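You operate a simulated robot arm through the tools that you are given. There is no shell and no other tool. Be economical: measure what you need, move in short steps, check, and stop when the job is done.

Carry out the task below with a simulated two-armed robot. There is one attempt and no reset: what you move stays moved.

JOB
Stow the folded throw in the footstool and move the yellow cushion to the low table.
Fine: shut the lid.

The check looks at the end state, three seconds after you hand in, the way a careful person would. Anything else that was tipped, shoved, dropped, spilled or broken makes it a failure. Lids that push on must go on centred and level and be pressed home; caps that screw on are set level and turned clockwise until they are tight.

ROBOT AND FRAMES
Two 7-joint arms with two-finger parallel grippers on one trunk, on a base that drives. Base frame: it is fixed to the floor where the robot stands at the start and does not move with it; the origin is under the middle of the robot, x ahead of it, y to its left, z up. Units: mm, rad, N and s.
The left shoulder is at the start at [62, 145, 852], the right one opposite. With the tool pointing down near the work surface each hand reaches from about 260 to 460 mm from the robot's upright axis, wherever it stands, measured 20 degrees to its own side. Places, roughly: folded throw [-1250, -500, 500]; footstool lid [700, 200, 400]; inside of the footstool [700, 200, 200]; low table [0, 700, 400]; wedge cushion [-500, -1250, 500]. Payload 1.57 kg a hand.
The TCP of each hand is the grasp point between the finger pads, 30 mm short of the fingertips. In the tool frame z runs along the fingers and y along their closing line. Largest opening 110 mm; finger width 24, thickness 12; the body of the gripper, 48 by 112 mm, starts 78 mm behind the TCP.
Orientation is that of the tool frame in the base frame, as a unit quaternion [w, x, y, z]. With the fingers straight down and closing along the base's y, the tool's x points along the base's -x, its y along +y and its z along -z.

CONTROLS
- The arms move only by the tool play_rows. It takes "left_steps", "right_steps" or both (then of equal length, played together; a hand with none holds still); each is a list that holds one entry, the list of rows, each a list of 6 numbers: the shift along the tool's x, y, z in cm, then the turn, a rotation vector about the tool's x, y, z in rad. In form: [[[x, y, z, wx, wy, wz], ...]]. A call has 1 to 8 rows; each row is the pose to reach, as a shift and turn from the pose commanded when the call began, along the tool's axes at that moment. "left_gripper" and "right_gripper" are, for a hand that has rows, the gripper command, from -1 (shut) to 1 (fully open), values between in proportion, set as the call begins (left out, the last holds). Each row takes 0.2 s and may step no farther than 50 mm and 0.15 rad from the row before; otherwise, or with a gripper value out of range, the whole call is refused. Where a pose cannot be reached the arm comes as near as it can. A force on the tool above 90 N (or 10 N above the force at the start of the call, whichever is more), or a blocked arm, ends the call early, and 0.2 s more pass. Each finger travels about 45 mm/s and halts on what it meets, pressing with about 36 N; the grip force reading is that of the motor and also rises with nothing between the fingers. The clock runs only during rows and for 0.2 s after the last one: add rows that repeat a pose to give the fingers time. It gives the time, the measured TCP pose, the force on the tool (base axes), the opening and the grip force at its end, in the units of the frame above (readings bear some noise), with the torque about the TCP (base axes, N m) and any sound that the robot's microphone picked up, and new pictures: "show" is both (left out), scene, wrist or none (wrist: the cameras of the hands that moved).
- Cameras (640 x 400 px; columns grow to the right, rows downward): "scene" is now at [33.2, 46.3, 1459.3]; the picture's right is [0.58, -0.81, 0.00], its down [-0.68, -0.49, -0.55] and it looks along [0.45, 0.32, -0.83] (base axes); focal length 267 px, centre (320, 200). "left" rides on the left gripper at [70, -16, -141] in its tool frame; the picture's right is [0.23, 0.97, 0.00], its down [-0.85, 0.20, -0.48] and it looks along [-0.47, 0.11, 0.88] (tool axes); focal length 222 px, centre (320, 200). "right" rides on the right gripper at [70, 16, -141] in its tool frame; the picture's right is [-0.23, 0.97, 0.00], its down [-0.85, -0.20, -0.48] and it looks along [-0.47, -0.11, 0.88] (tool axes); focal length 222 px, centre (320, 200). There is no depth. A picture from a camera that has moved, and an enlarged one, comes with that camera's place and axes in the base frame and with its lens. The place of the scene camera against the robot may be out by one fixed shift of up to 12 mm in any direction.
- move_column(by): slides the trunk up (or, below 0, down) by that many mm; the arms and the scene camera ride with it, the base frame stays. It gives what a move gives, with no picture.
- base_move(legs): drives the robot by 1 to 6 legs, each [ahead, left, turn to the left] in mm, mm and rad, along the robot's own axes; the way and the turn of a leg run together, so that a leg with both is an arc; at most 1500 mm and 3.142 rad a leg. The arms and the cameras ride along, it lands a little off, and it stops where it bumps. It gives what a move gives, and a new picture of the scene camera.
- turn_head(pan, tilt): turns the head with the scene camera to pan (to the left, within 1.501 rad either way) and tilt (down, from -0.506 to 1.204), counted from straight ahead of the robot. It gives what a move gives, and a new picture of the scene camera.
- enlarge(camera, box): a new picture of the part [left, top, right, bottom] of that camera's present view, enlarged. It takes no simulated time.
- sign_off(): hands the job in; it is judged then, once.

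Go step by step. Nothing tells you exact positions but the pictures and the camera data: compare them with the known pose of the tool, close in by small moves and look again before you grip or let go. The budget is 120 turns and 260 pictures, counting those below and the enlarged ones. Unless the task says otherwise, let go and move clear before handing in, and close with one line.

The tools are called after "Call:" as a command line: name --argument value ..., lists and objects as JSON in quotes. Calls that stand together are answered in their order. play_rows: Moves the arms, as the interface text tells. Its arguments: {"type":"object","properties":{"left_steps":{"type":"array","items":{"type":"array","items":{"type":"array","items":{"type":"number"}}}},"left_gripper":{"type":"number"},"right_steps":{"type":"array","items":{"type":"array","items":{"type":"array","items":{"type":"number"}}}},"right_gripper":{"type":"number"},"show":{"type":"string","enum":["both","scene","wrist","none"]}},"required":[]} The other tools are called the same way: move_column (by) slides the trunk up or down; base_move (legs) drives the base; turn_head (pan, tilt) turns the head that bears the scene camera; enlarge (camera, box) takes an enlarged picture of a part of a camera's view; sign_off () hands the job in.

At the start:

```text
time_s: 0.0
left_eef_pos: [325.7, 326.9, 1003.6]
left_ee_rot: [-0.001, 0.0, 1.0, -0.001]
left_wrist_force: [0.1, 0.3, 0.7]
left_moment: [0.01, 0.0, 0.01]
left_finger_gap: 109.9
left_grasp_force: 0.0
right_eef_pos: [391.9, 25.9, 1035.6]
right_ee_rot: [-0.001, 0.0, 1.0, 0.0]
right_wrist_force: [0.3, 0.5, -0.6]
right_moment: [0.01, -0.01, 0.0]
right_finger_gap: 110.2
right_grasp_force: 0.1
trunk travel left (down, up): [-450.0, 140.0]
robot x, y, heading: [-1.3, -0.6, -0.002]
head pan, tilt: [0.623, 0.983]
```

scene: 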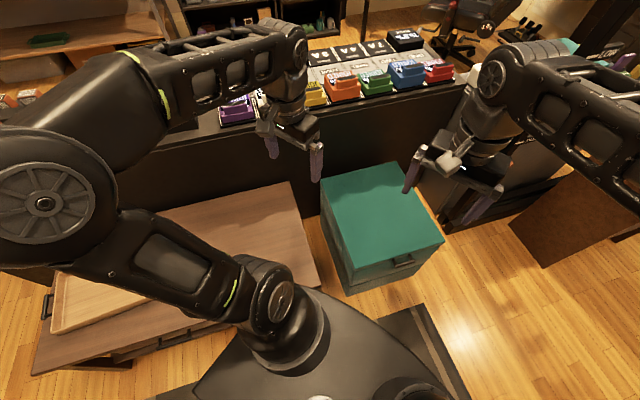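
right: 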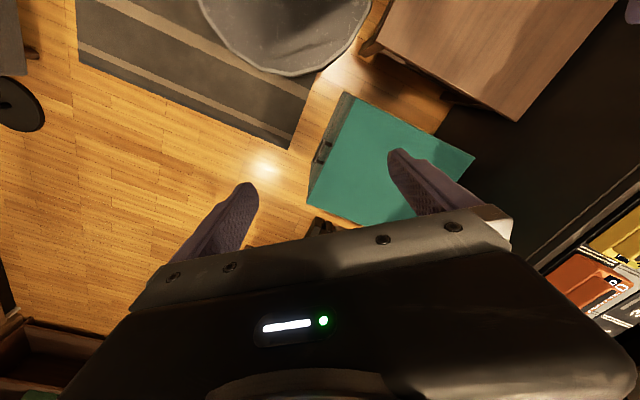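
left: 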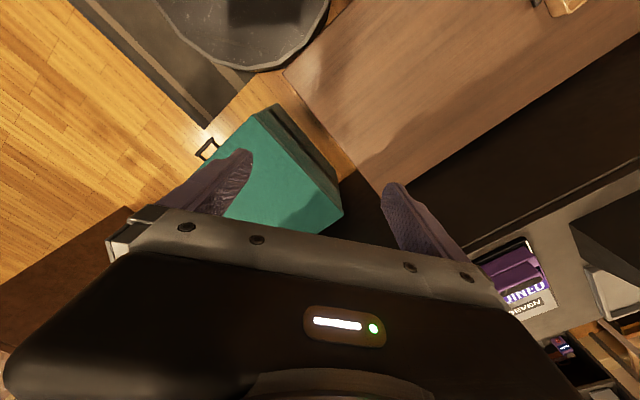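

I see the teal footstool ahead with a small handle on its near side and the low wooden table to the left. I'll look round with the head to find the throw and the cushions.

Call:
turn_head --pan 1.5 --tilt 0.6

Call:
turn_head --pan -1.5 --tilt 0.5

Call:
turn_head --pan -0.3 --tilt 0.8

```text
time_s: 1.2
left_eef_pos: [323.7, 326.8, 1004.2]
left_ee_rot: [0.001, 0.0, 1.0, 0.0]
left_wrist_force: [-0.4, 0.9, -0.4]
left_moment: [-0.01, 0.02, -0.02]
left_finger_gap: 110.0
left_grasp_force: 0.0
right_eef_pos: [388.8, 24.1, 1035.4]
right_ee_rot: [0.001, 0.0, 1.0, 0.0]
right_wrist_force: [0.7, -0.5, 0.4]
right_moment: [0.0, 0.01, -0.01]
right_finger_gap: 110.1
right_grasp_force: 0.1
trunk travel left (down, up): [-450.0, 140.0]
robot x, y, heading: [6.3, -5.9, 0.006]
head pan, tilt: [1.499, 0.6]
camera scene: at [-17.8, 93.2, 1490.0], right [1.0, -0.07, 0.0], down [-0.04, -0.57, -0.82], along [0.06, 0.82, -0.57], focal length 267 px, centre (320, 200)
```

scene: 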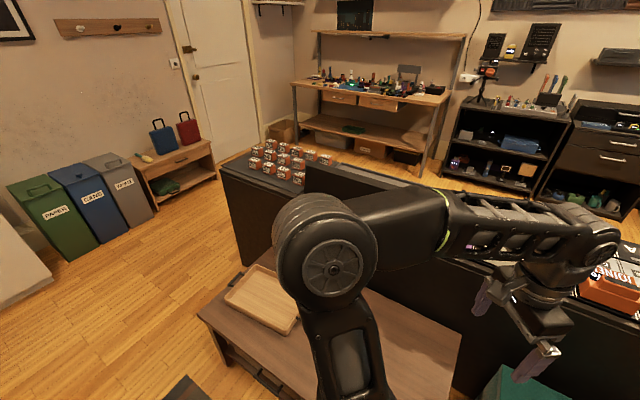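

```text
time_s: 3.8
left_eef_pos: [325.1, 327.5, 1003.9]
left_ee_rot: [0.0, 0.001, 1.0, 0.001]
left_wrist_force: [0.1, -0.3, 0.6]
left_moment: [0.02, 0.01, -0.02]
left_finger_gap: 110.0
left_grasp_force: 0.0
right_eef_pos: [389.3, 24.3, 1036.7]
right_ee_rot: [0.0, 0.0, 1.0, 0.0]
right_wrist_force: [0.2, 0.2, -0.2]
right_moment: [0.02, 0.01, 0.0]
right_finger_gap: 110.3
right_grasp_force: 0.0
trunk travel left (down, up): [-450.0, 140.0]
robot x, y, heading: [-0.9, -2.2, 0.0]
head pan, tilt: [-1.499, 0.499]
camera scene: at [-17.6, -85.7, 1499.4], right [-1.0, -0.07, 0.0], down [-0.04, 0.48, -0.88], along [0.06, -0.88, -0.48], focal length 267 px, centre (320, 200)
```

scene: 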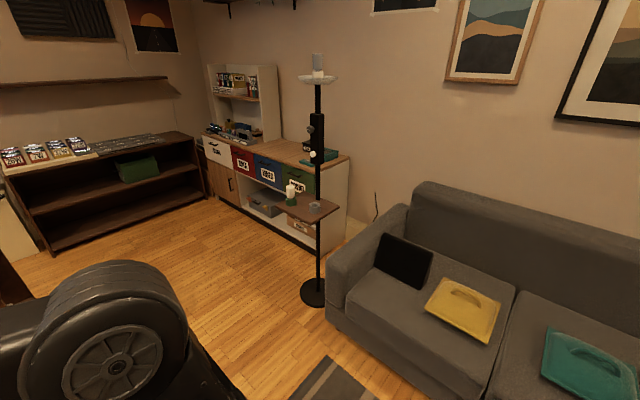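

```text
time_s: 5.2
left_eef_pos: [325.5, 327.4, 1005.3]
left_ee_rot: [0.0, 0.0, 1.0, 0.001]
left_wrist_force: [-0.3, -0.3, 0.6]
left_moment: [-0.01, 0.01, -0.03]
left_finger_gap: 109.8
left_grasp_force: 0.0
right_eef_pos: [389.8, 25.4, 1036.3]
right_ee_rot: [0.0, 0.0, 1.0, -0.001]
right_wrist_force: [0.3, 1.0, 0.7]
right_moment: [0.03, 0.01, -0.01]
right_finger_gap: 110.1
right_grasp_force: 0.1
trunk travel left (down, up): [-450.0, 140.0]
robot x, y, heading: [0.8, -0.7, 0.003]
head pan, tilt: [-0.3, 0.799]
camera scene: at [52.8, -18.9, 1473.2], right [-0.3, -0.96, 0.0], down [-0.69, 0.21, -0.7], along [0.66, -0.21, -0.72], focal length 267 px, centre (320, 200)
```

scene: 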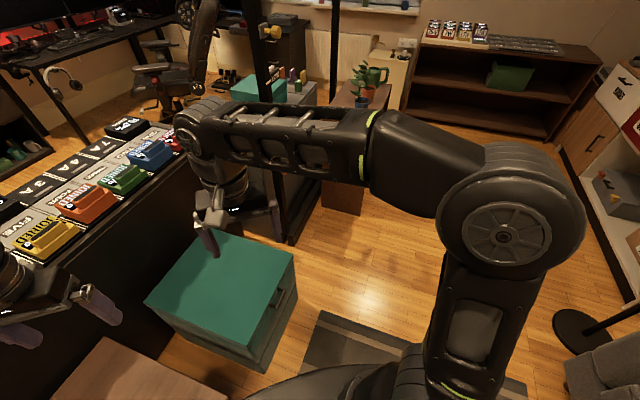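

The sofa on the right carries a dark, a yellow and a teal item with tab handles. I'll turn the robot about to see the throw and the sofa straight on.

Call:
base_move --legs '[[0, 0, -2.2]]'

Call:
turn_head --pan 0.0 --tilt 0.5

Call:
turn_head --pan -1.0 --tilt 0.5

```text
time_s: 10.8
left_eef_pos: [77.0, -453.6, 1005.3]
left_ee_rot: [0.002, 0.889, 0.459, 0.001]
left_wrist_force: [-0.2, 0.8, 0.7]
left_moment: [-0.02, -0.01, -0.01]
left_finger_gap: 110.0
left_grasp_force: 0.2
right_eef_pos: [-204.9, -329.8, 1036.0]
right_ee_rot: [0.001, 0.889, 0.459, -0.001]
right_wrist_force: [0.2, -0.7, -0.1]
right_moment: [-0.02, 0.01, -0.01]
right_finger_gap: 109.7
right_grasp_force: 0.0
trunk travel left (down, up): [-450.0, 140.0]
robot x, y, heading: [-2.1, 1.5, -2.192]
head pan, tilt: [-0.3, 0.799]
camera scene: at [-43.8, -22.5, 1473.4], right [-0.61, 0.79, 0.0], down [0.57, 0.44, -0.7], along [-0.55, -0.42, -0.72], focal length 267 px, centre (320, 200)
```

scene: 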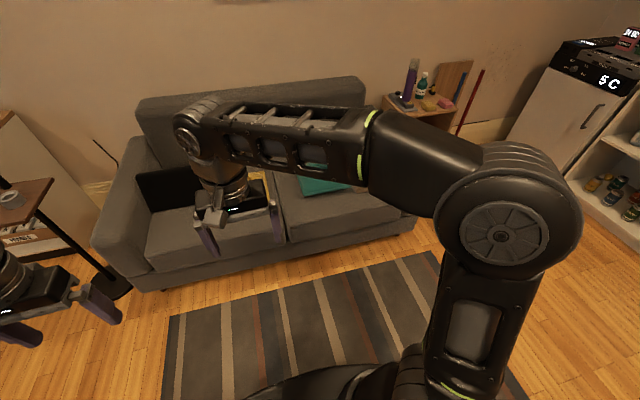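

```text
time_s: 11.6
left_eef_pos: [78.4, -453.6, 1005.7]
left_ee_rot: [0.001, 0.889, 0.459, 0.0]
left_wrist_force: [0.3, 0.3, 0.2]
left_moment: [0.01, 0.0, 0.01]
left_finger_gap: 109.9
left_grasp_force: 0.1
right_eef_pos: [-205.2, -330.6, 1036.7]
right_ee_rot: [0.0, 0.889, 0.459, 0.0]
right_wrist_force: [0.1, 0.1, -0.1]
right_moment: [-0.01, 0.01, 0.0]
right_finger_gap: 109.9
right_grasp_force: 0.0
trunk travel left (down, up): [-450.0, 140.0]
robot x, y, heading: [-5.8, -0.8, -2.186]
head pan, tilt: [0.0, 0.499]
camera scene: at [-32.5, -47.6, 1499.3], right [-0.82, 0.58, 0.0], down [0.28, 0.39, -0.88], along [-0.51, -0.72, -0.48], focal length 267 px, centre (320, 200)
```

scene: 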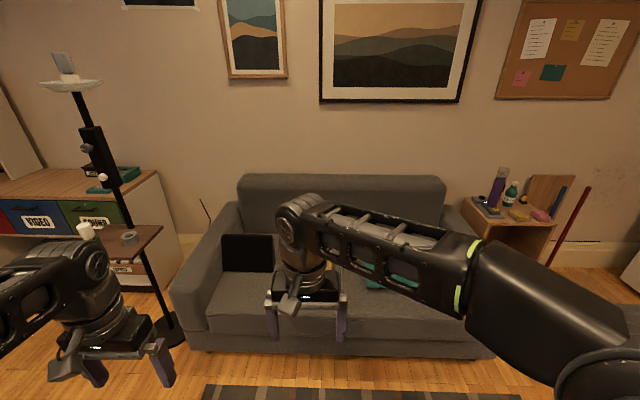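

```text
time_s: 12.9
left_eef_pos: [78.4, -452.5, 1004.4]
left_ee_rot: [0.0, 0.889, 0.459, 0.0]
left_wrist_force: [0.7, 0.4, -0.1]
left_moment: [0.0, -0.04, 0.02]
left_finger_gap: 110.0
left_grasp_force: 0.0
right_eef_pos: [-205.8, -330.9, 1037.7]
right_ee_rot: [0.001, 0.888, 0.459, 0.0]
right_wrist_force: [0.6, -0.6, -0.2]
right_moment: [-0.02, 0.01, -0.01]
right_finger_gap: 110.1
right_grasp_force: 0.0
trunk travel left (down, up): [-450.0, 140.0]
robot x, y, heading: [0.4, 2.2, -2.187]
head pan, tilt: [-1.0, 0.499]
camera scene: at [-70.6, 30.7, 1499.4], right [0.05, 1.0, 0.0], down [0.48, -0.02, -0.88], along [-0.88, 0.04, -0.48], focal length 267 px, centre (320, 200)
```

scene: 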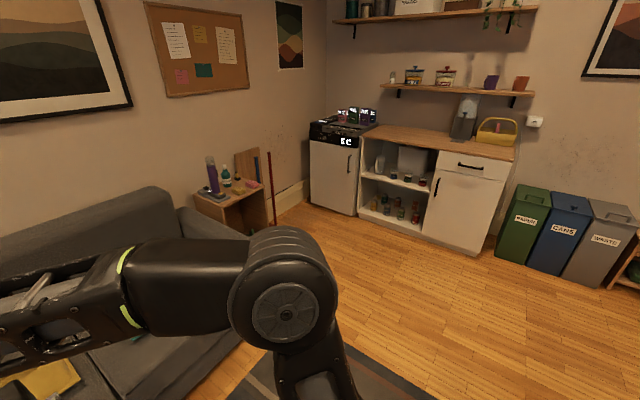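

The sofa stands diagonally, facing me; the right arm hides it. I'll use the wrist cameras to see.

Call:
base_move --legs '[[300, 0, 0]]'

Call:
enlarge --camera "right" --box '[0, 0, 640, 400]'

Call:
turn_head --pan 0.0 --tilt 1.0

```text
time_s: 14.9
left_eef_pos: [-88.4, -694.3, 1005.1]
left_ee_rot: [0.0, 0.887, 0.462, 0.0]
left_wrist_force: [0.5, -1.0, -0.6]
left_moment: [-0.01, -0.05, 0.01]
left_finger_gap: 109.9
left_grasp_force: 0.1
right_eef_pos: [-373.2, -573.1, 1035.6]
right_ee_rot: [0.001, 0.887, 0.462, 0.0]
right_wrist_force: [0.5, -0.3, -1.3]
right_moment: [0.02, 0.0, -0.01]
right_finger_gap: 110.0
right_grasp_force: 0.1
trunk travel left (down, up): [-450.0, 140.0]
robot x, y, heading: [-167.3, -241.0, -2.182]
head pan, tilt: [-1.0, 0.499]
camera scene: at [-240.9, -211.3, 1499.4], right [0.04, 1.0, 0.0], down [0.48, -0.02, -0.88], along [-0.88, 0.03, -0.48], focal length 267 px, centre (320, 200)
```

scene: 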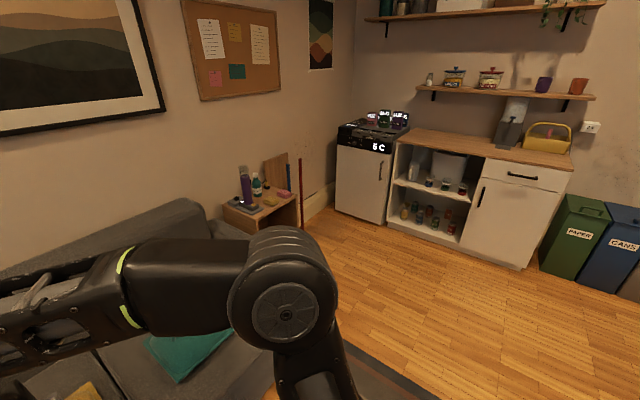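

```text
1.00 times, centred on (320, 200) of right
camera zoom: at [-321.2, -525.8, 1178.1], right [0.67, -0.74, 0.0], down [-0.65, -0.59, 0.48], along [-0.36, -0.32, -0.88], focal length 222 px, centre (320, 200)
```

zoom: 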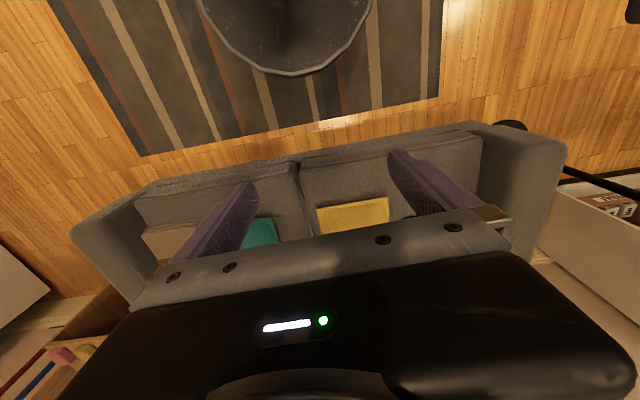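

```text
time_s: 16.1
left_eef_pos: [-87.8, -693.8, 1005.9]
left_ee_rot: [0.0, 0.887, 0.463, 0.0]
left_wrist_force: [-0.2, 0.2, -0.2]
left_moment: [-0.01, -0.02, 0.02]
left_finger_gap: 110.1
left_grasp_force: 0.1
right_eef_pos: [-372.6, -573.1, 1036.9]
right_ee_rot: [0.001, 0.887, 0.461, 0.0]
right_wrist_force: [-0.4, -0.1, -0.5]
right_moment: [0.03, 0.01, -0.01]
right_finger_gap: 110.1
right_grasp_force: 0.1
trunk travel left (down, up): [-450.0, 140.0]
robot x, y, heading: [-173.4, -241.1, -2.183]
head pan, tilt: [0.0, 1.0]
camera scene: at [-189.4, -271.1, 1458.3], right [-0.82, 0.57, 0.0], down [0.48, 0.69, -0.54], along [-0.31, -0.44, -0.84], focal length 267 px, centre (320, 200)
```

scene: 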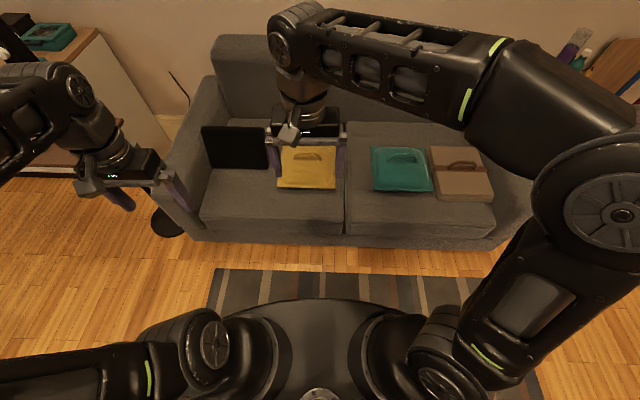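

Now I see four items on the sofa: black wedge, yellow, teal, and tan, the right-hand ones having strap handles. Zooming in to tell throw from cushion.

Call:
enlarge --camera "scene" --box '[180, 100, 520, 240]'

Call:
enlarge --camera "scene" --box '[360, 130, 500, 217]'

```text
1.88 times, centred on (350, 170) of scene
camera zoom: at [-189.4, -271.1, 1458.3], right [-0.82, 0.57, 0.0], down [0.48, 0.69, -0.54], along [-0.31, -0.44, -0.84], focal length 503 px, centre (264, 256)
```

zoom: 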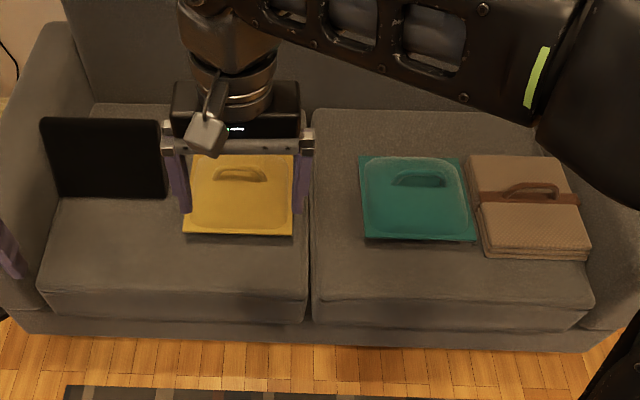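

```text
4.57 times, centred on (430, 174) of scene
camera zoom: at [-189.4, -271.1, 1458.3], right [-0.82, 0.57, 0.0], down [0.48, 0.69, -0.54], along [-0.31, -0.44, -0.84], focal length 1222 px, centre (-183, 321)
```

zoom: 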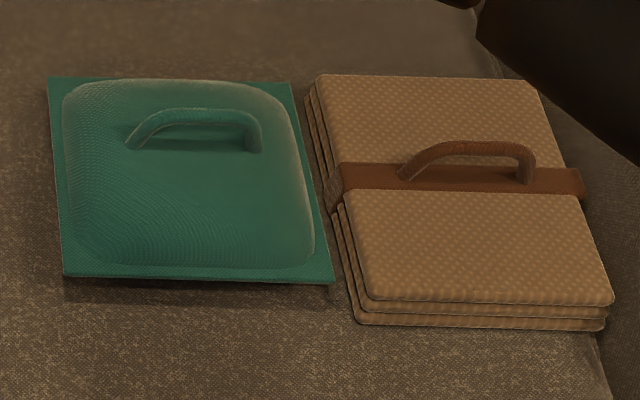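

The tan stack with the strap is the throw; the yellow square with a loop is the cushion. I'll go back to face the footstool first and study its lid.

Call:
base_move --legs '[[-300, 0, 0], [0, 0, 2.18]]'

Call:
turn_head --pan 0.25 --tilt 0.95

Call:
enlarge --camera "scene" --box '[200, 100, 440, 300]'

Call:
enlarge --camera "left" --box '[100, 60, 420, 260]'

```text
time_s: 23.4
left_eef_pos: [326.2, 329.3, 1004.8]
left_ee_rot: [0.0, 0.0, 1.0, 0.0]
left_wrist_force: [0.0, 0.3, -0.5]
left_moment: [-0.03, 0.02, 0.0]
left_finger_gap: 110.0
left_grasp_force: 0.0
right_eef_pos: [388.7, 26.3, 1035.8]
right_ee_rot: [-0.001, 0.001, 1.0, 0.0]
right_wrist_force: [0.2, -0.7, -0.4]
right_moment: [-0.02, 0.0, -0.01]
right_finger_gap: 110.2
right_grasp_force: 0.0
trunk travel left (down, up): [-450.0, 140.0]
robot x, y, heading: [-0.2, 1.0, -0.002]
head pan, tilt: [0.0, 1.0]
camera scene: at [45.4, 7.1, 1458.1], right [0.0, -1.0, 0.0], down [-0.84, 0.0, -0.54], along [0.54, 0.0, -0.84], focal length 267 px, centre (320, 200)
```

scene: 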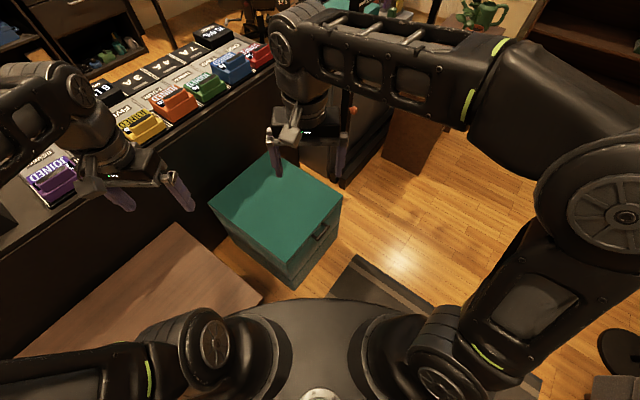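

```text
time_s: 24.1
left_eef_pos: [324.3, 329.2, 1005.0]
left_ee_rot: [0.0, 0.001, 1.0, 0.0]
left_wrist_force: [0.1, -0.2, 0.6]
left_moment: [0.01, 0.01, 0.0]
left_finger_gap: 110.1
left_grasp_force: 0.0
right_eef_pos: [388.7, 25.4, 1035.9]
right_ee_rot: [0.001, 0.0, 1.0, 0.001]
right_wrist_force: [0.0, 0.1, 0.0]
right_moment: [-0.02, 0.05, 0.02]
right_finger_gap: 110.3
right_grasp_force: 0.0
trunk travel left (down, up): [-450.0, 140.0]
robot x, y, heading: [0.7, -0.3, -0.002]
head pan, tilt: [0.25, 0.949]
camera scene: at [46.3, 25.0, 1461.6], right [0.25, -0.97, 0.0], down [-0.79, -0.2, -0.58], along [0.56, 0.14, -0.81], focal length 267 px, centre (320, 200)
```

scene: 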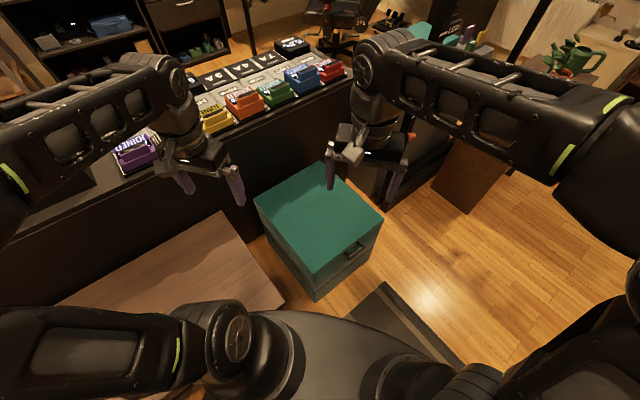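

```text
2.00 times, centred on (320, 200) of scene
camera zoom: at [46.3, 25.0, 1461.6], right [0.25, -0.97, 0.0], down [-0.79, -0.2, -0.58], along [0.56, 0.14, -0.81], focal length 534 px, centre (320, 200)
```

zoom: 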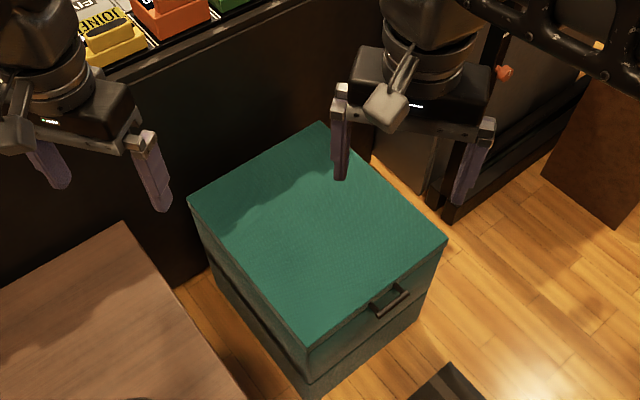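

```text
2.00 times, centred on (260, 160) of left
camera zoom: at [254.8, 311.4, 1146.7], right [-0.23, 0.97, 0.0], down [0.85, 0.2, 0.48], along [0.47, 0.11, -0.88], focal length 444 px, centre (440, 280)
```

zoom: 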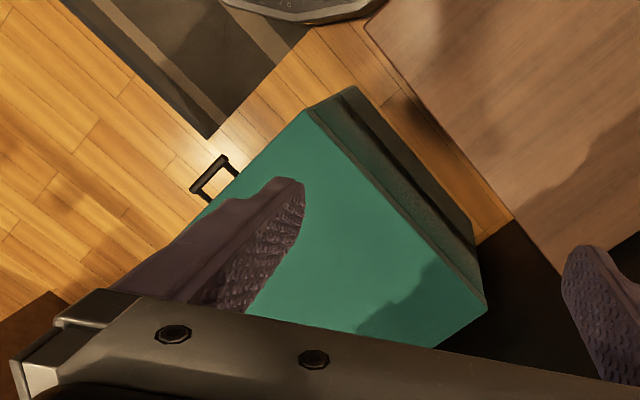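

The lid (about 420 by 480 mm) carries a bail handle on the side facing (-0.6,-0.8), so the hinge is opposite. I'll drive round to face that side.

Call:
base_move --legs '[[255, -425, 0], [0, 0, 0.93]]'

Call:
turn_head --pan 0.0 --tilt 1.0

Call:
enlarge --camera "scene" --box '[200, 100, 440, 300]'

```text
time_s: 29.4
left_eef_pos: [192.6, 29.6, 1006.1]
left_ee_rot: [0.0, -0.445, 0.895, 0.001]
left_wrist_force: [0.3, 0.0, -1.2]
left_moment: [-0.02, 0.01, -0.06]
left_finger_gap: 110.0
left_grasp_force: 0.0
right_eef_pos: [474.0, -101.0, 1037.8]
right_ee_rot: [0.0, -0.445, 0.895, 0.003]
right_wrist_force: [0.2, 0.3, 0.4]
right_moment: [0.01, 0.0, 0.01]
right_finger_gap: 109.9
right_grasp_force: 0.0
trunk travel left (down, up): [-450.0, 140.0]
robot x, y, heading: [255.2, -418.8, 0.922]
head pan, tilt: [0.25, 0.949]
camera scene: at [273.6, -380.6, 1461.5], right [0.92, -0.39, 0.0], down [-0.32, -0.75, -0.58], along [0.22, 0.54, -0.81], focal length 267 px, centre (320, 200)
```

scene: 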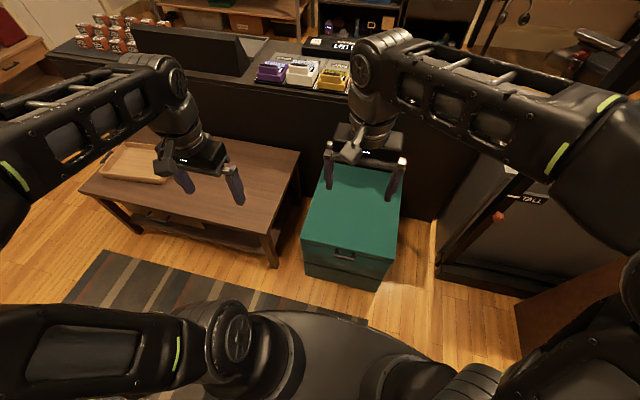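

```text
time_s: 30.2
left_eef_pos: [192.7, 30.5, 1006.2]
left_ee_rot: [0.0, -0.444, 0.896, 0.001]
left_wrist_force: [-0.2, -0.7, -0.3]
left_moment: [0.01, -0.04, 0.0]
left_finger_gap: 109.9
left_grasp_force: 0.1
right_eef_pos: [472.7, -100.4, 1036.0]
right_ee_rot: [0.001, -0.445, 0.895, 0.001]
right_wrist_force: [-0.2, -0.3, 0.1]
right_moment: [0.04, -0.01, 0.01]
right_finger_gap: 109.9
right_grasp_force: 0.1
trunk travel left (down, up): [-450.0, 140.0]
robot x, y, heading: [258.8, -421.7, 0.922]
head pan, tilt: [0.0, 1.0]
camera scene: at [287.6, -392.2, 1457.8], right [0.8, -0.6, 0.0], down [-0.51, -0.67, -0.54], along [0.32, 0.43, -0.84], focal length 267 px, centre (320, 200)
```

scene: 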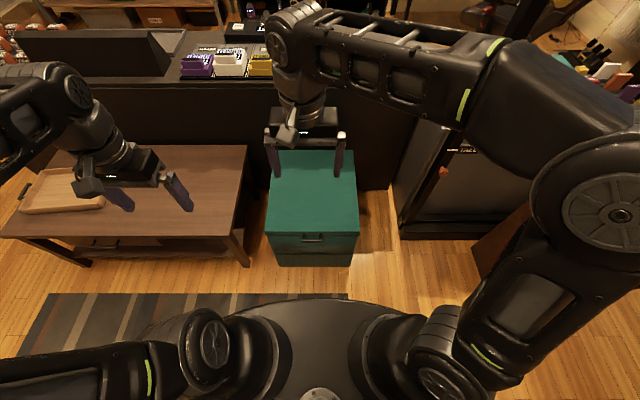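

```text
2.00 times, centred on (320, 200) of scene
camera zoom: at [287.6, -392.2, 1457.8], right [0.8, -0.6, 0.0], down [-0.51, -0.67, -0.54], along [0.32, 0.43, -0.84], focal length 534 px, centre (320, 200)
```

zoom: 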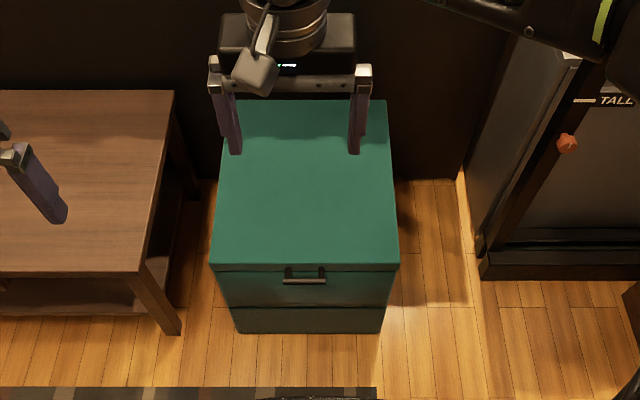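

I face the handle side squarely. A closer look at the lid seam and handle.

Call:
enlarge --camera "scene" --box '[260, 215, 370, 275]'

Call:
enlarge --camera "right" --box '[120, 0, 520, 250]'

```text
5.82 times, centred on (315, 245) of scene
camera zoom: at [287.6, -392.2, 1457.8], right [0.8, -0.6, 0.0], down [-0.51, -0.67, -0.54], along [0.32, 0.43, -0.84], focal length 1555 px, centre (349, -62)
```

zoom: 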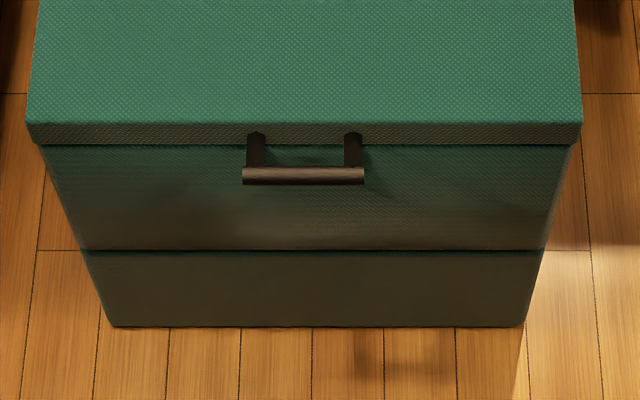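

```text
1.60 times, centred on (320, 125) of right
camera zoom: at [416.2, -146.9, 1178.3], right [-0.64, 0.77, 0.0], down [0.67, 0.56, 0.48], along [0.37, 0.31, -0.88], focal length 355 px, centre (320, 320)
```

zoom: 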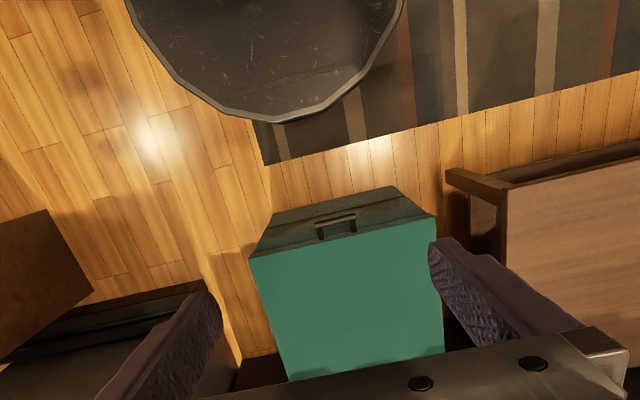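

Lid is a thin slab with the bar handle on its front edge. I'll lower the trunk and pitch the right hand forward to take the bar from the front, fingers above and below.

Call:
move_column --by -250

Call:
play_rows --right_steps '[[[-1, 0, 2, 0, -0.15, 0], [-2, 0, 4, 0, -0.3, 0], [-3, 0, 6, 0, -0.45, 0], [-4, 0, 8, 0, -0.6, 0], [-5, 0, 10, 0, -0.75, 0], [-6, 0, 12, 0, -0.9, 0], [-7, 0, 14, 0, -1.05, 0], [-8, 0, 16, 0, -1.2, 0]]]' --show "wrist"

```text
time_s: 32.8
left_eef_pos: [192.6, 30.7, 756.2]
left_ee_rot: [0.0, -0.445, 0.895, 0.001]
left_wrist_force: [0.0, 1.0, 0.1]
left_moment: [0.04, -0.01, -0.01]
left_finger_gap: 110.0
left_grasp_force: 0.0
right_eef_pos: [471.1, -101.5, 786.3]
right_ee_rot: [0.001, -0.445, 0.895, 0.0]
right_wrist_force: [-1.3, -0.1, -0.6]
right_moment: [-0.02, 0.02, -0.01]
right_finger_gap: 110.0
right_grasp_force: 0.1
trunk travel left (down, up): [-200.0, 390.0]
robot x, y, heading: [258.9, -426.1, 0.924]
head pan, tilt: [0.0, 1.0]
```

```text
time_s: 34.6
left_eef_pos: [191.2, 31.2, 754.1]
left_ee_rot: [0.0, -0.445, 0.895, 0.001]
left_wrist_force: [0.4, 0.6, -0.5]
left_moment: [-0.02, 0.03, 0.01]
left_finger_gap: 110.1
left_grasp_force: 0.1
right_eef_pos: [520.7, -34.6, 624.7]
right_ee_rot: [0.506, -0.367, 0.738, 0.254]
right_wrist_force: [-0.1, 0.1, 0.3]
right_moment: [0.0, 0.01, 0.04]
right_finger_gap: 109.8
right_grasp_force: 0.1
trunk travel left (down, up): [-200.0, 390.0]
robot x, y, heading: [255.0, -424.2, 0.921]
head pan, tilt: [0.0, 1.0]
camera right: at [412.1, -151.0, 611.1], right [-0.73, 0.65, 0.21], down [0.08, -0.23, 0.97], along [0.68, 0.72, 0.12], focal length 222 px, centre (320, 200)
```

right: 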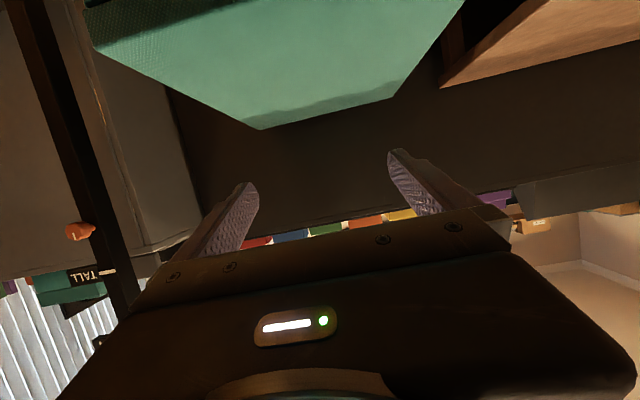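

Pitch achieved. Now I roll the hand a quarter turn about its axis so the fingers lie one above the other.

Call:
play_rows --right_steps '[[[0, 0, 0, 0, 0, -0.15], [0, 0, 0, 0, 0, -0.3], [0, 0, 0, 0, 0, -0.45], [0, 0, 0, 0, 0, -0.6], [0, 0, 0, 0, 0, -0.75], [0, 0, 0, 0, 0, -0.9], [0, 0, 0, 0, 0, -1.05], [0, 0, 0, 0, 0, -1.2]]]' --show "none"

Call:
play_rows --right_steps '[[[0, 0, 0, 0, 0, -0.13], [0, 0, 0, 0, 0, -0.26], [0, 0, 0, 0, 0, -0.37], [0, 0, 0, 0, 0, -0.37]]]' --show "both"

```text
time_s: 36.4
left_eef_pos: [192.2, 30.7, 754.5]
left_ee_rot: [0.001, -0.446, 0.895, 0.001]
left_wrist_force: [-0.4, -0.3, -0.5]
left_moment: [0.05, -0.01, 0.0]
left_finger_gap: 109.8
left_grasp_force: 0.2
right_eef_pos: [521.4, -35.2, 627.3]
right_ee_rot: [-0.56, 0.721, -0.401, 0.078]
right_wrist_force: [0.2, -0.4, 0.6]
right_moment: [-0.01, -0.02, -0.02]
right_finger_gap: 110.0
right_grasp_force: 0.2
trunk travel left (down, up): [-200.0, 390.0]
robot x, y, heading: [258.5, -424.3, 0.922]
head pan, tilt: [0.0, 1.0]
```

```text
time_s: 37.4
left_eef_pos: [192.8, 31.1, 755.0]
left_ee_rot: [0.0, -0.446, 0.895, 0.002]
left_wrist_force: [0.0, 0.0, -0.4]
left_moment: [0.03, 0.04, 0.01]
left_finger_gap: 109.9
left_grasp_force: 0.0
right_eef_pos: [520.8, -36.4, 626.7]
right_ee_rot: [-0.536, 0.782, -0.262, 0.18]
right_wrist_force: [0.3, -0.1, 0.0]
right_moment: [-0.02, -0.02, -0.01]
right_finger_gap: 110.2
right_grasp_force: 0.1
trunk travel left (down, up): [-200.0, 390.0]
robot x, y, heading: [258.5, -421.9, 0.916]
head pan, tilt: [0.0, 1.0]
camera scene: at [287.1, -391.7, 1207.8], right [0.8, -0.6, 0.0], down [-0.51, -0.67, -0.54], along [0.32, 0.43, -0.84], focal length 267 px, centre (320, 200)
camera right: at [491.6, -188.6, 663.1], right [-0.39, -0.14, -0.91], down [-0.91, 0.22, 0.36], along [0.15, 0.97, -0.21], focal length 222 px, centre (320, 200)
```

scene: 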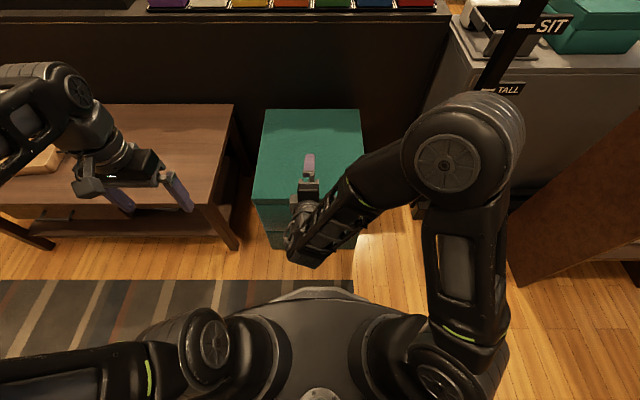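
right: 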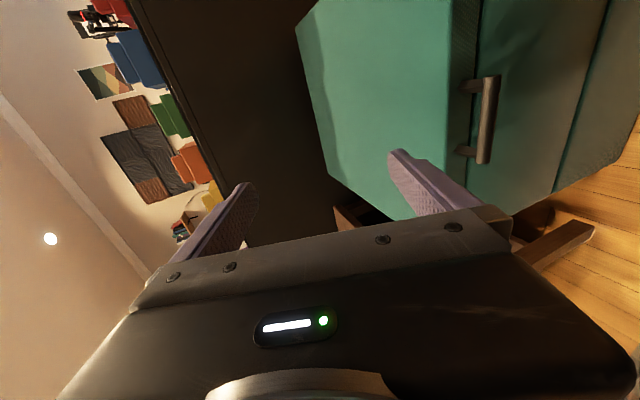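

Bar handle triangulates to about (533, -5, 425). I'll move to a pre-grasp point 80 mm short of it along the fingers.

Call:
play_rows --right_steps '[[[-0.2, 4.4, 0.5, 0, 0, 0], [-0.4, 8.8, 1.0, 0, 0, 0], [-0.7, 13.2, 1.6, 0, 0, 0], [-0.9, 17.6, 2.3, 0, 0, 0], [-0.9, 17.6, 2.3, 0, 0, 0]]]' --show "both"

```text
time_s: 38.8
left_eef_pos: [191.4, 32.0, 754.3]
left_ee_rot: [0.001, -0.446, 0.895, 0.0]
left_wrist_force: [0.2, 0.6, 0.5]
left_moment: [-0.02, -0.02, -0.05]
left_finger_gap: 109.9
left_grasp_force: 0.0
right_eef_pos: [503.1, -49.2, 467.7]
right_ee_rot: [-0.552, 0.764, -0.278, 0.186]
right_wrist_force: [-0.3, -0.3, 0.4]
right_moment: [-0.02, -0.01, 0.01]
right_finger_gap: 110.0
right_grasp_force: 0.1
trunk travel left (down, up): [-200.0, 390.0]
robot x, y, heading: [255.9, -425.8, 0.92]
head pan, tilt: [0.0, 1.0]
stopped in row 5 (right hand): the arm was blocked; the commanded pose is now the measured one
camera scene: at [287.0, -391.7, 1207.8], right [0.8, -0.6, 0.0], down [-0.51, -0.67, -0.54], along [0.32, 0.43, -0.84], focal length 267 px, centre (320, 200)
camera right: at [468.5, -202.2, 495.9], right [-0.39, -0.09, -0.92], down [-0.9, 0.23, 0.36], along [0.18, 0.97, -0.17], focal length 222 px, centre (320, 200)
```

scene: 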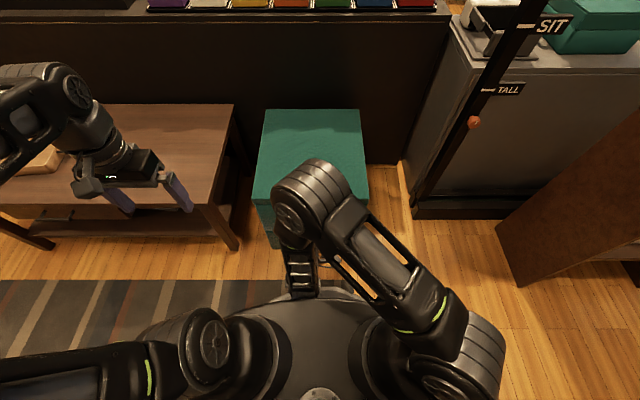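
right: 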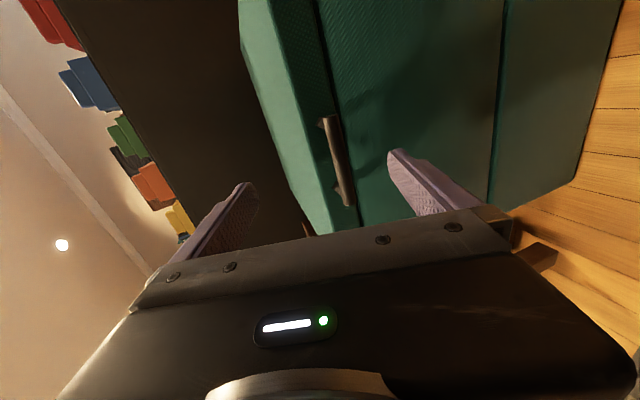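

The arm folded against itself; the bar now reads (534, -5, 430). I'll back the base 150 mm for room.

Call:
base_move --legs '[[-150, 0, 0]]'

```text
time_s: 40.2
left_eef_pos: [101.4, -87.2, 754.3]
left_ee_rot: [0.001, -0.446, 0.895, 0.0]
left_wrist_force: [0.1, 0.9, 0.1]
left_moment: [0.03, 0.01, 0.0]
left_finger_gap: 109.7
left_grasp_force: 0.1
right_eef_pos: [412.9, -168.7, 467.3]
right_ee_rot: [-0.553, 0.764, -0.276, 0.185]
right_wrist_force: [1.1, -0.8, -0.2]
right_moment: [0.0, 0.01, -0.02]
right_finger_gap: 110.1
right_grasp_force: 0.1
trunk travel left (down, up): [-200.0, 390.0]
robot x, y, heading: [170.6, -542.6, 0.93]
head pan, tilt: [0.0, 1.0]
camera scene: at [197.9, -509.7, 1207.8], right [0.8, -0.6, 0.0], down [-0.51, -0.67, -0.54], along [0.32, 0.43, -0.84], focal length 267 px, centre (320, 200)
```

scene: 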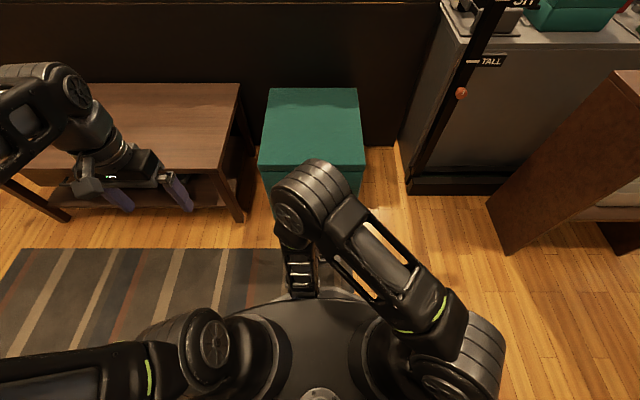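

Room gained; now advancing to the pre-grasp point.

Call:
play_rows --right_steps '[[[-0.2, -0.8, 4, 0, 0, 0], [-0.4, -1.8, 8, 0, 0, 0], [-0.75, -3.0, 13, 0, 0, 0], [-0.75, -3.0, 13.5, 0, 0, 0]]]' --show "wrist"

```text
refused: row 3 steps farther than a row can; nothing moved
```

Call:
play_rows --right_steps '[[[-0.2, -0.8, 4, 0, 0, 0], [-0.4, -1.8, 8, 0, 0, 0], [-0.6, -2.6, 11, 0, 0, 0], [-0.75, -3.0, 13.5, 0, 0, 0], [-0.75, -3.0, 13.5, 0, 0, 0]]]' --show "wrist"

```text
time_s: 41.4
left_eef_pos: [99.4, -85.9, 754.8]
left_ee_rot: [0.001, -0.446, 0.895, -0.001]
left_wrist_force: [-0.3, 0.3, 0.4]
left_moment: [0.01, 0.0, 0.02]
left_finger_gap: 110.1
left_grasp_force: 0.1
right_eef_pos: [491.5, -52.6, 452.2]
right_ee_rot: [-0.553, 0.764, -0.276, 0.186]
right_wrist_force: [1.1, -0.4, -0.3]
right_moment: [0.0, 0.01, 0.01]
right_finger_gap: 110.2
right_grasp_force: 0.1
trunk travel left (down, up): [-200.0, 390.0]
robot x, y, heading: [166.8, -542.9, 0.924]
head pan, tilt: [0.0, 1.0]
camera right: at [457.7, -206.0, 480.8], right [-0.39, -0.09, -0.92], down [-0.9, 0.23, 0.36], along [0.18, 0.97, -0.17], focal length 222 px, centre (320, 200)
```

right: 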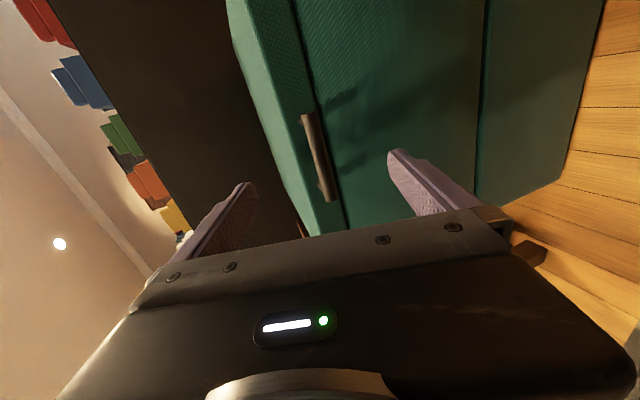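

Aligned with the bar. Advancing 55 mm to straddle it.

Call:
play_rows --right_steps '[[[0.2, 0, 2, 0, 0, 0], [0.4, 0, 4, 0, 0, 0], [0.4, 0, 5.5, 0, 0, 0], [0.4, 0, 5.5, 0, 0, 0]]]' --show "wrist"

Call:
enlarge --camera "right" --box '[220, 100, 460, 240]'

```text
time_s: 42.4
left_eef_pos: [100.6, -85.9, 754.6]
left_ee_rot: [0.001, -0.446, 0.895, 0.0]
left_wrist_force: [0.3, 0.4, 0.0]
left_moment: [0.04, -0.03, 0.0]
left_finger_gap: 110.1
left_grasp_force: 0.1
right_eef_pos: [527.4, -12.8, 433.0]
right_ee_rot: [-0.553, 0.764, -0.276, 0.187]
right_wrist_force: [0.6, 0.1, -0.1]
right_moment: [-0.02, -0.03, 0.05]
right_finger_gap: 110.1
right_grasp_force: 0.0
trunk travel left (down, up): [-200.0, 390.0]
robot x, y, heading: [170.0, -540.2, 0.922]
head pan, tilt: [0.0, 1.0]
camera right: at [493.0, -165.4, 462.2], right [-0.39, -0.09, -0.92], down [-0.9, 0.23, 0.36], along [0.18, 0.97, -0.17], focal length 222 px, centre (320, 200)
```

right: 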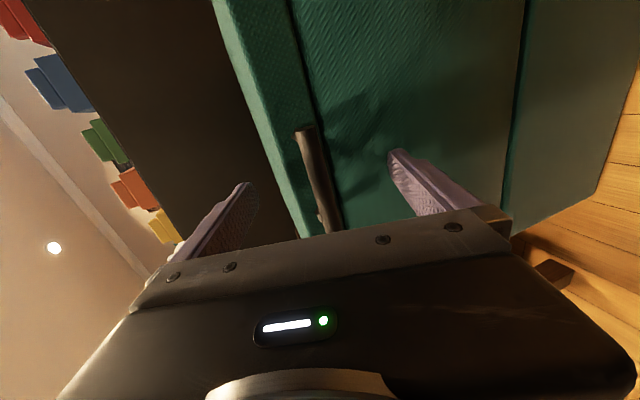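

```text
2.67 times, centred on (340, 170) of right
camera zoom: at [493.0, -165.4, 462.2], right [-0.39, -0.09, -0.92], down [-0.9, 0.23, 0.36], along [0.18, 0.97, -0.17], focal length 592 px, centre (267, 280)
```

zoom: 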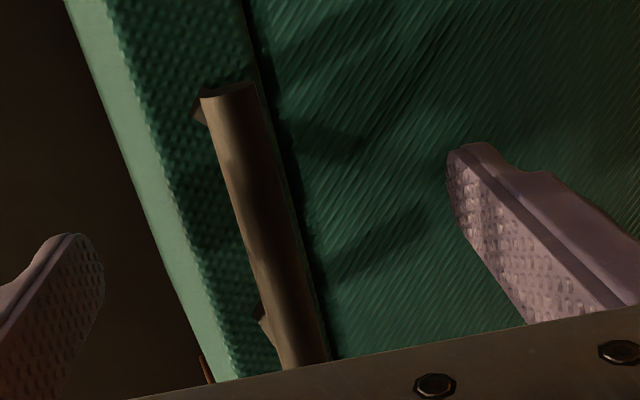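

Fingers straddle the bar. Closing.

Call:
play_rows --right_steps '[[[0, 0, 0, 0, 0, 0], [0, 0, 0, 0, 0, 0], [0, 0, 0, 0, 0, 0], [0, 0, 0, 0, 0, 0], [0, 0, 0, 0, 0, 0], [0, 0, 0, 0, 0, 0], [0, 0, 0, 0, 0, 0]]]' --right_gripper -1 --show "wrist"

```text
time_s: 44.0
left_eef_pos: [99.7, -87.1, 755.0]
left_ee_rot: [0.002, -0.447, 0.895, -0.001]
left_wrist_force: [0.3, -0.6, 0.5]
left_moment: [0.0, 0.01, 0.03]
left_finger_gap: 110.1
left_grasp_force: 0.0
right_eef_pos: [524.4, -14.9, 432.5]
right_ee_rot: [-0.551, 0.766, -0.275, 0.185]
right_wrist_force: [-3.6, -5.4, 11.1]
right_moment: [-0.37, -0.57, 0.13]
right_finger_gap: 14.3
right_grasp_force: 27.1
trunk travel left (down, up): [-200.0, 390.0]
robot x, y, heading: [171.2, -542.6, 0.927]
head pan, tilt: [0.0, 1.0]
camera right: at [491.7, -166.9, 461.5], right [-0.39, -0.09, -0.92], down [-0.9, 0.23, 0.36], along [0.18, 0.97, -0.17], focal length 222 px, centre (320, 200)
```

right: 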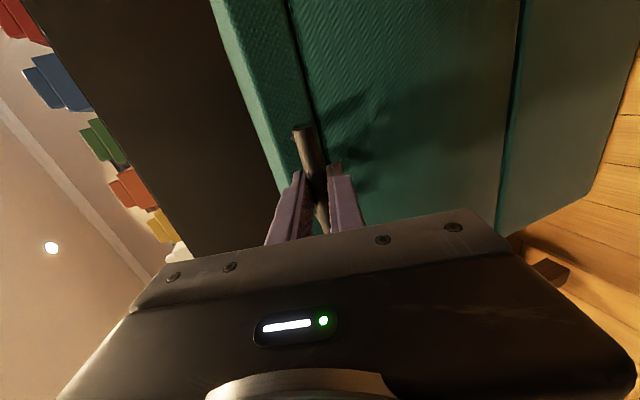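

Bar gripped (14 mm). I lift along the hinge arc (radius about 495 mm), the hand turning with the lid.

Call:
play_rows --right_steps '[[[0, -4.31, -1.11, -0.09, 0, 0], [0, -8.7, -1.81, -0.18, 0, 0], [0, -13.14, -2.13, -0.27, 0, 0], [0, -17.59, -2.05, -0.36, 0, 0]]]' --show "both"

```text
time_s: 45.0
left_eef_pos: [98.8, -84.7, 753.4]
left_ee_rot: [0.001, -0.447, 0.894, -0.001]
left_wrist_force: [-0.1, -0.1, 0.8]
left_moment: [0.0, 0.02, 0.03]
left_finger_gap: 109.7
left_grasp_force: 0.1
right_eef_pos: [548.9, 16.8, 607.8]
right_ee_rot: [-0.408, 0.852, -0.301, 0.129]
right_wrist_force: [-18.7, 21.1, -8.3]
right_moment: [-0.18, -0.36, 0.63]
right_finger_gap: 14.5
right_grasp_force: 30.6
trunk travel left (down, up): [-200.0, 390.0]
robot x, y, heading: [167.3, -542.0, 0.927]
head pan, tilt: [0.0, 1.0]
camera scene: at [196.9, -507.3, 1207.8], right [0.8, -0.6, 0.0], down [-0.51, -0.67, -0.54], along [0.32, 0.43, -0.84], focal length 267 px, centre (320, 200)
camera right: at [529.7, -121.6, 683.7], right [-0.57, -0.33, -0.75], down [-0.81, 0.33, 0.48], along [0.09, 0.88, -0.46], focal length 222 px, centre (320, 200)
```

scene: 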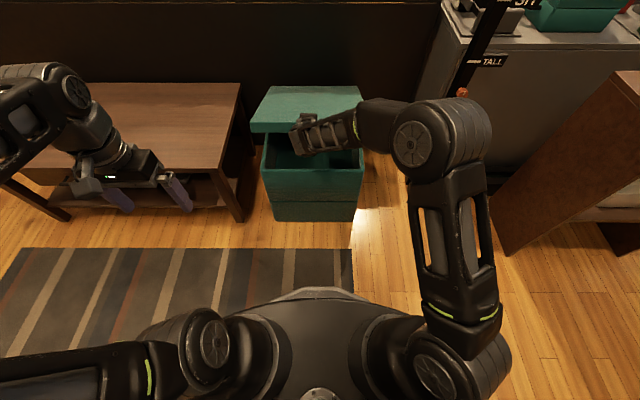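
right: 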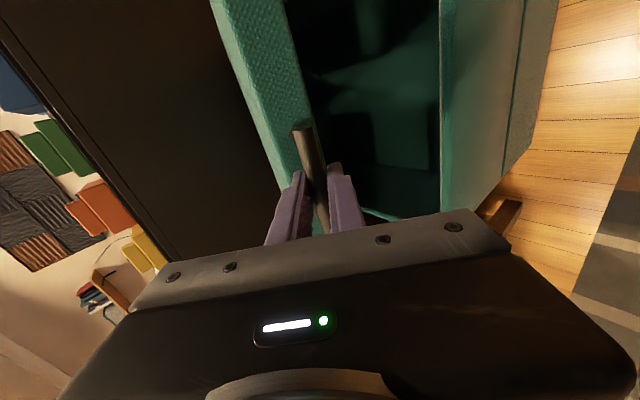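

The lid is hinged at the back and lifts freely. Continuing the arc, with a slight sideways relief.

Call:
play_rows --right_steps '[[[-0.3, -4.32, -1.1, -0.09, 0, 0], [-0.5, -8.71, -1.81, -0.18, 0, 0], [-0.5, -13.15, -2.13, -0.27, 0, 0], [-0.5, -17.6, -2.04, -0.36, 0, 0]]]' --show "scene"

```text
time_s: 46.0
left_eef_pos: [99.2, -82.6, 751.2]
left_ee_rot: [0.001, -0.447, 0.895, -0.002]
left_wrist_force: [1.0, -0.2, 0.7]
left_moment: [0.04, -0.04, 0.03]
left_finger_gap: 110.0
left_grasp_force: 0.0
right_eef_pos: [603.4, 74.1, 740.1]
right_ee_rot: [-0.243, 0.914, -0.318, 0.072]
right_wrist_force: [-21.6, 31.6, -20.4]
right_moment: [0.01, 0.05, 0.86]
right_finger_gap: 14.2
right_grasp_force: 30.6
right hand out of reach, approached as far as the arm can: row 4
trunk travel left (down, up): [-200.0, 390.0]
robot x, y, heading: [166.4, -539.6, 0.925]
head pan, tilt: [0.0, 1.0]
camera scene: at [197.2, -504.9, 1207.3], right [0.8, -0.6, 0.0], down [-0.51, -0.67, -0.54], along [0.32, 0.43, -0.84], focal length 267 px, centre (320, 200)
```

scene: 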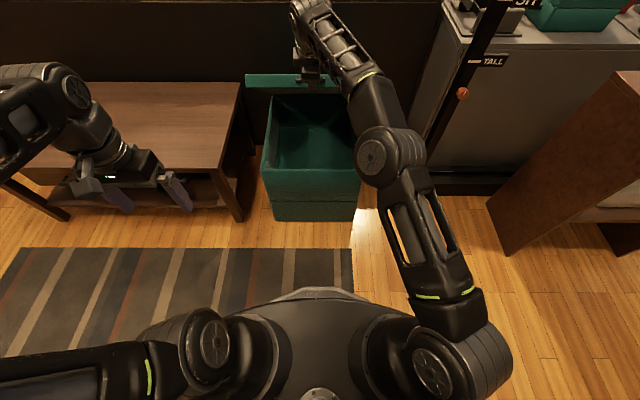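

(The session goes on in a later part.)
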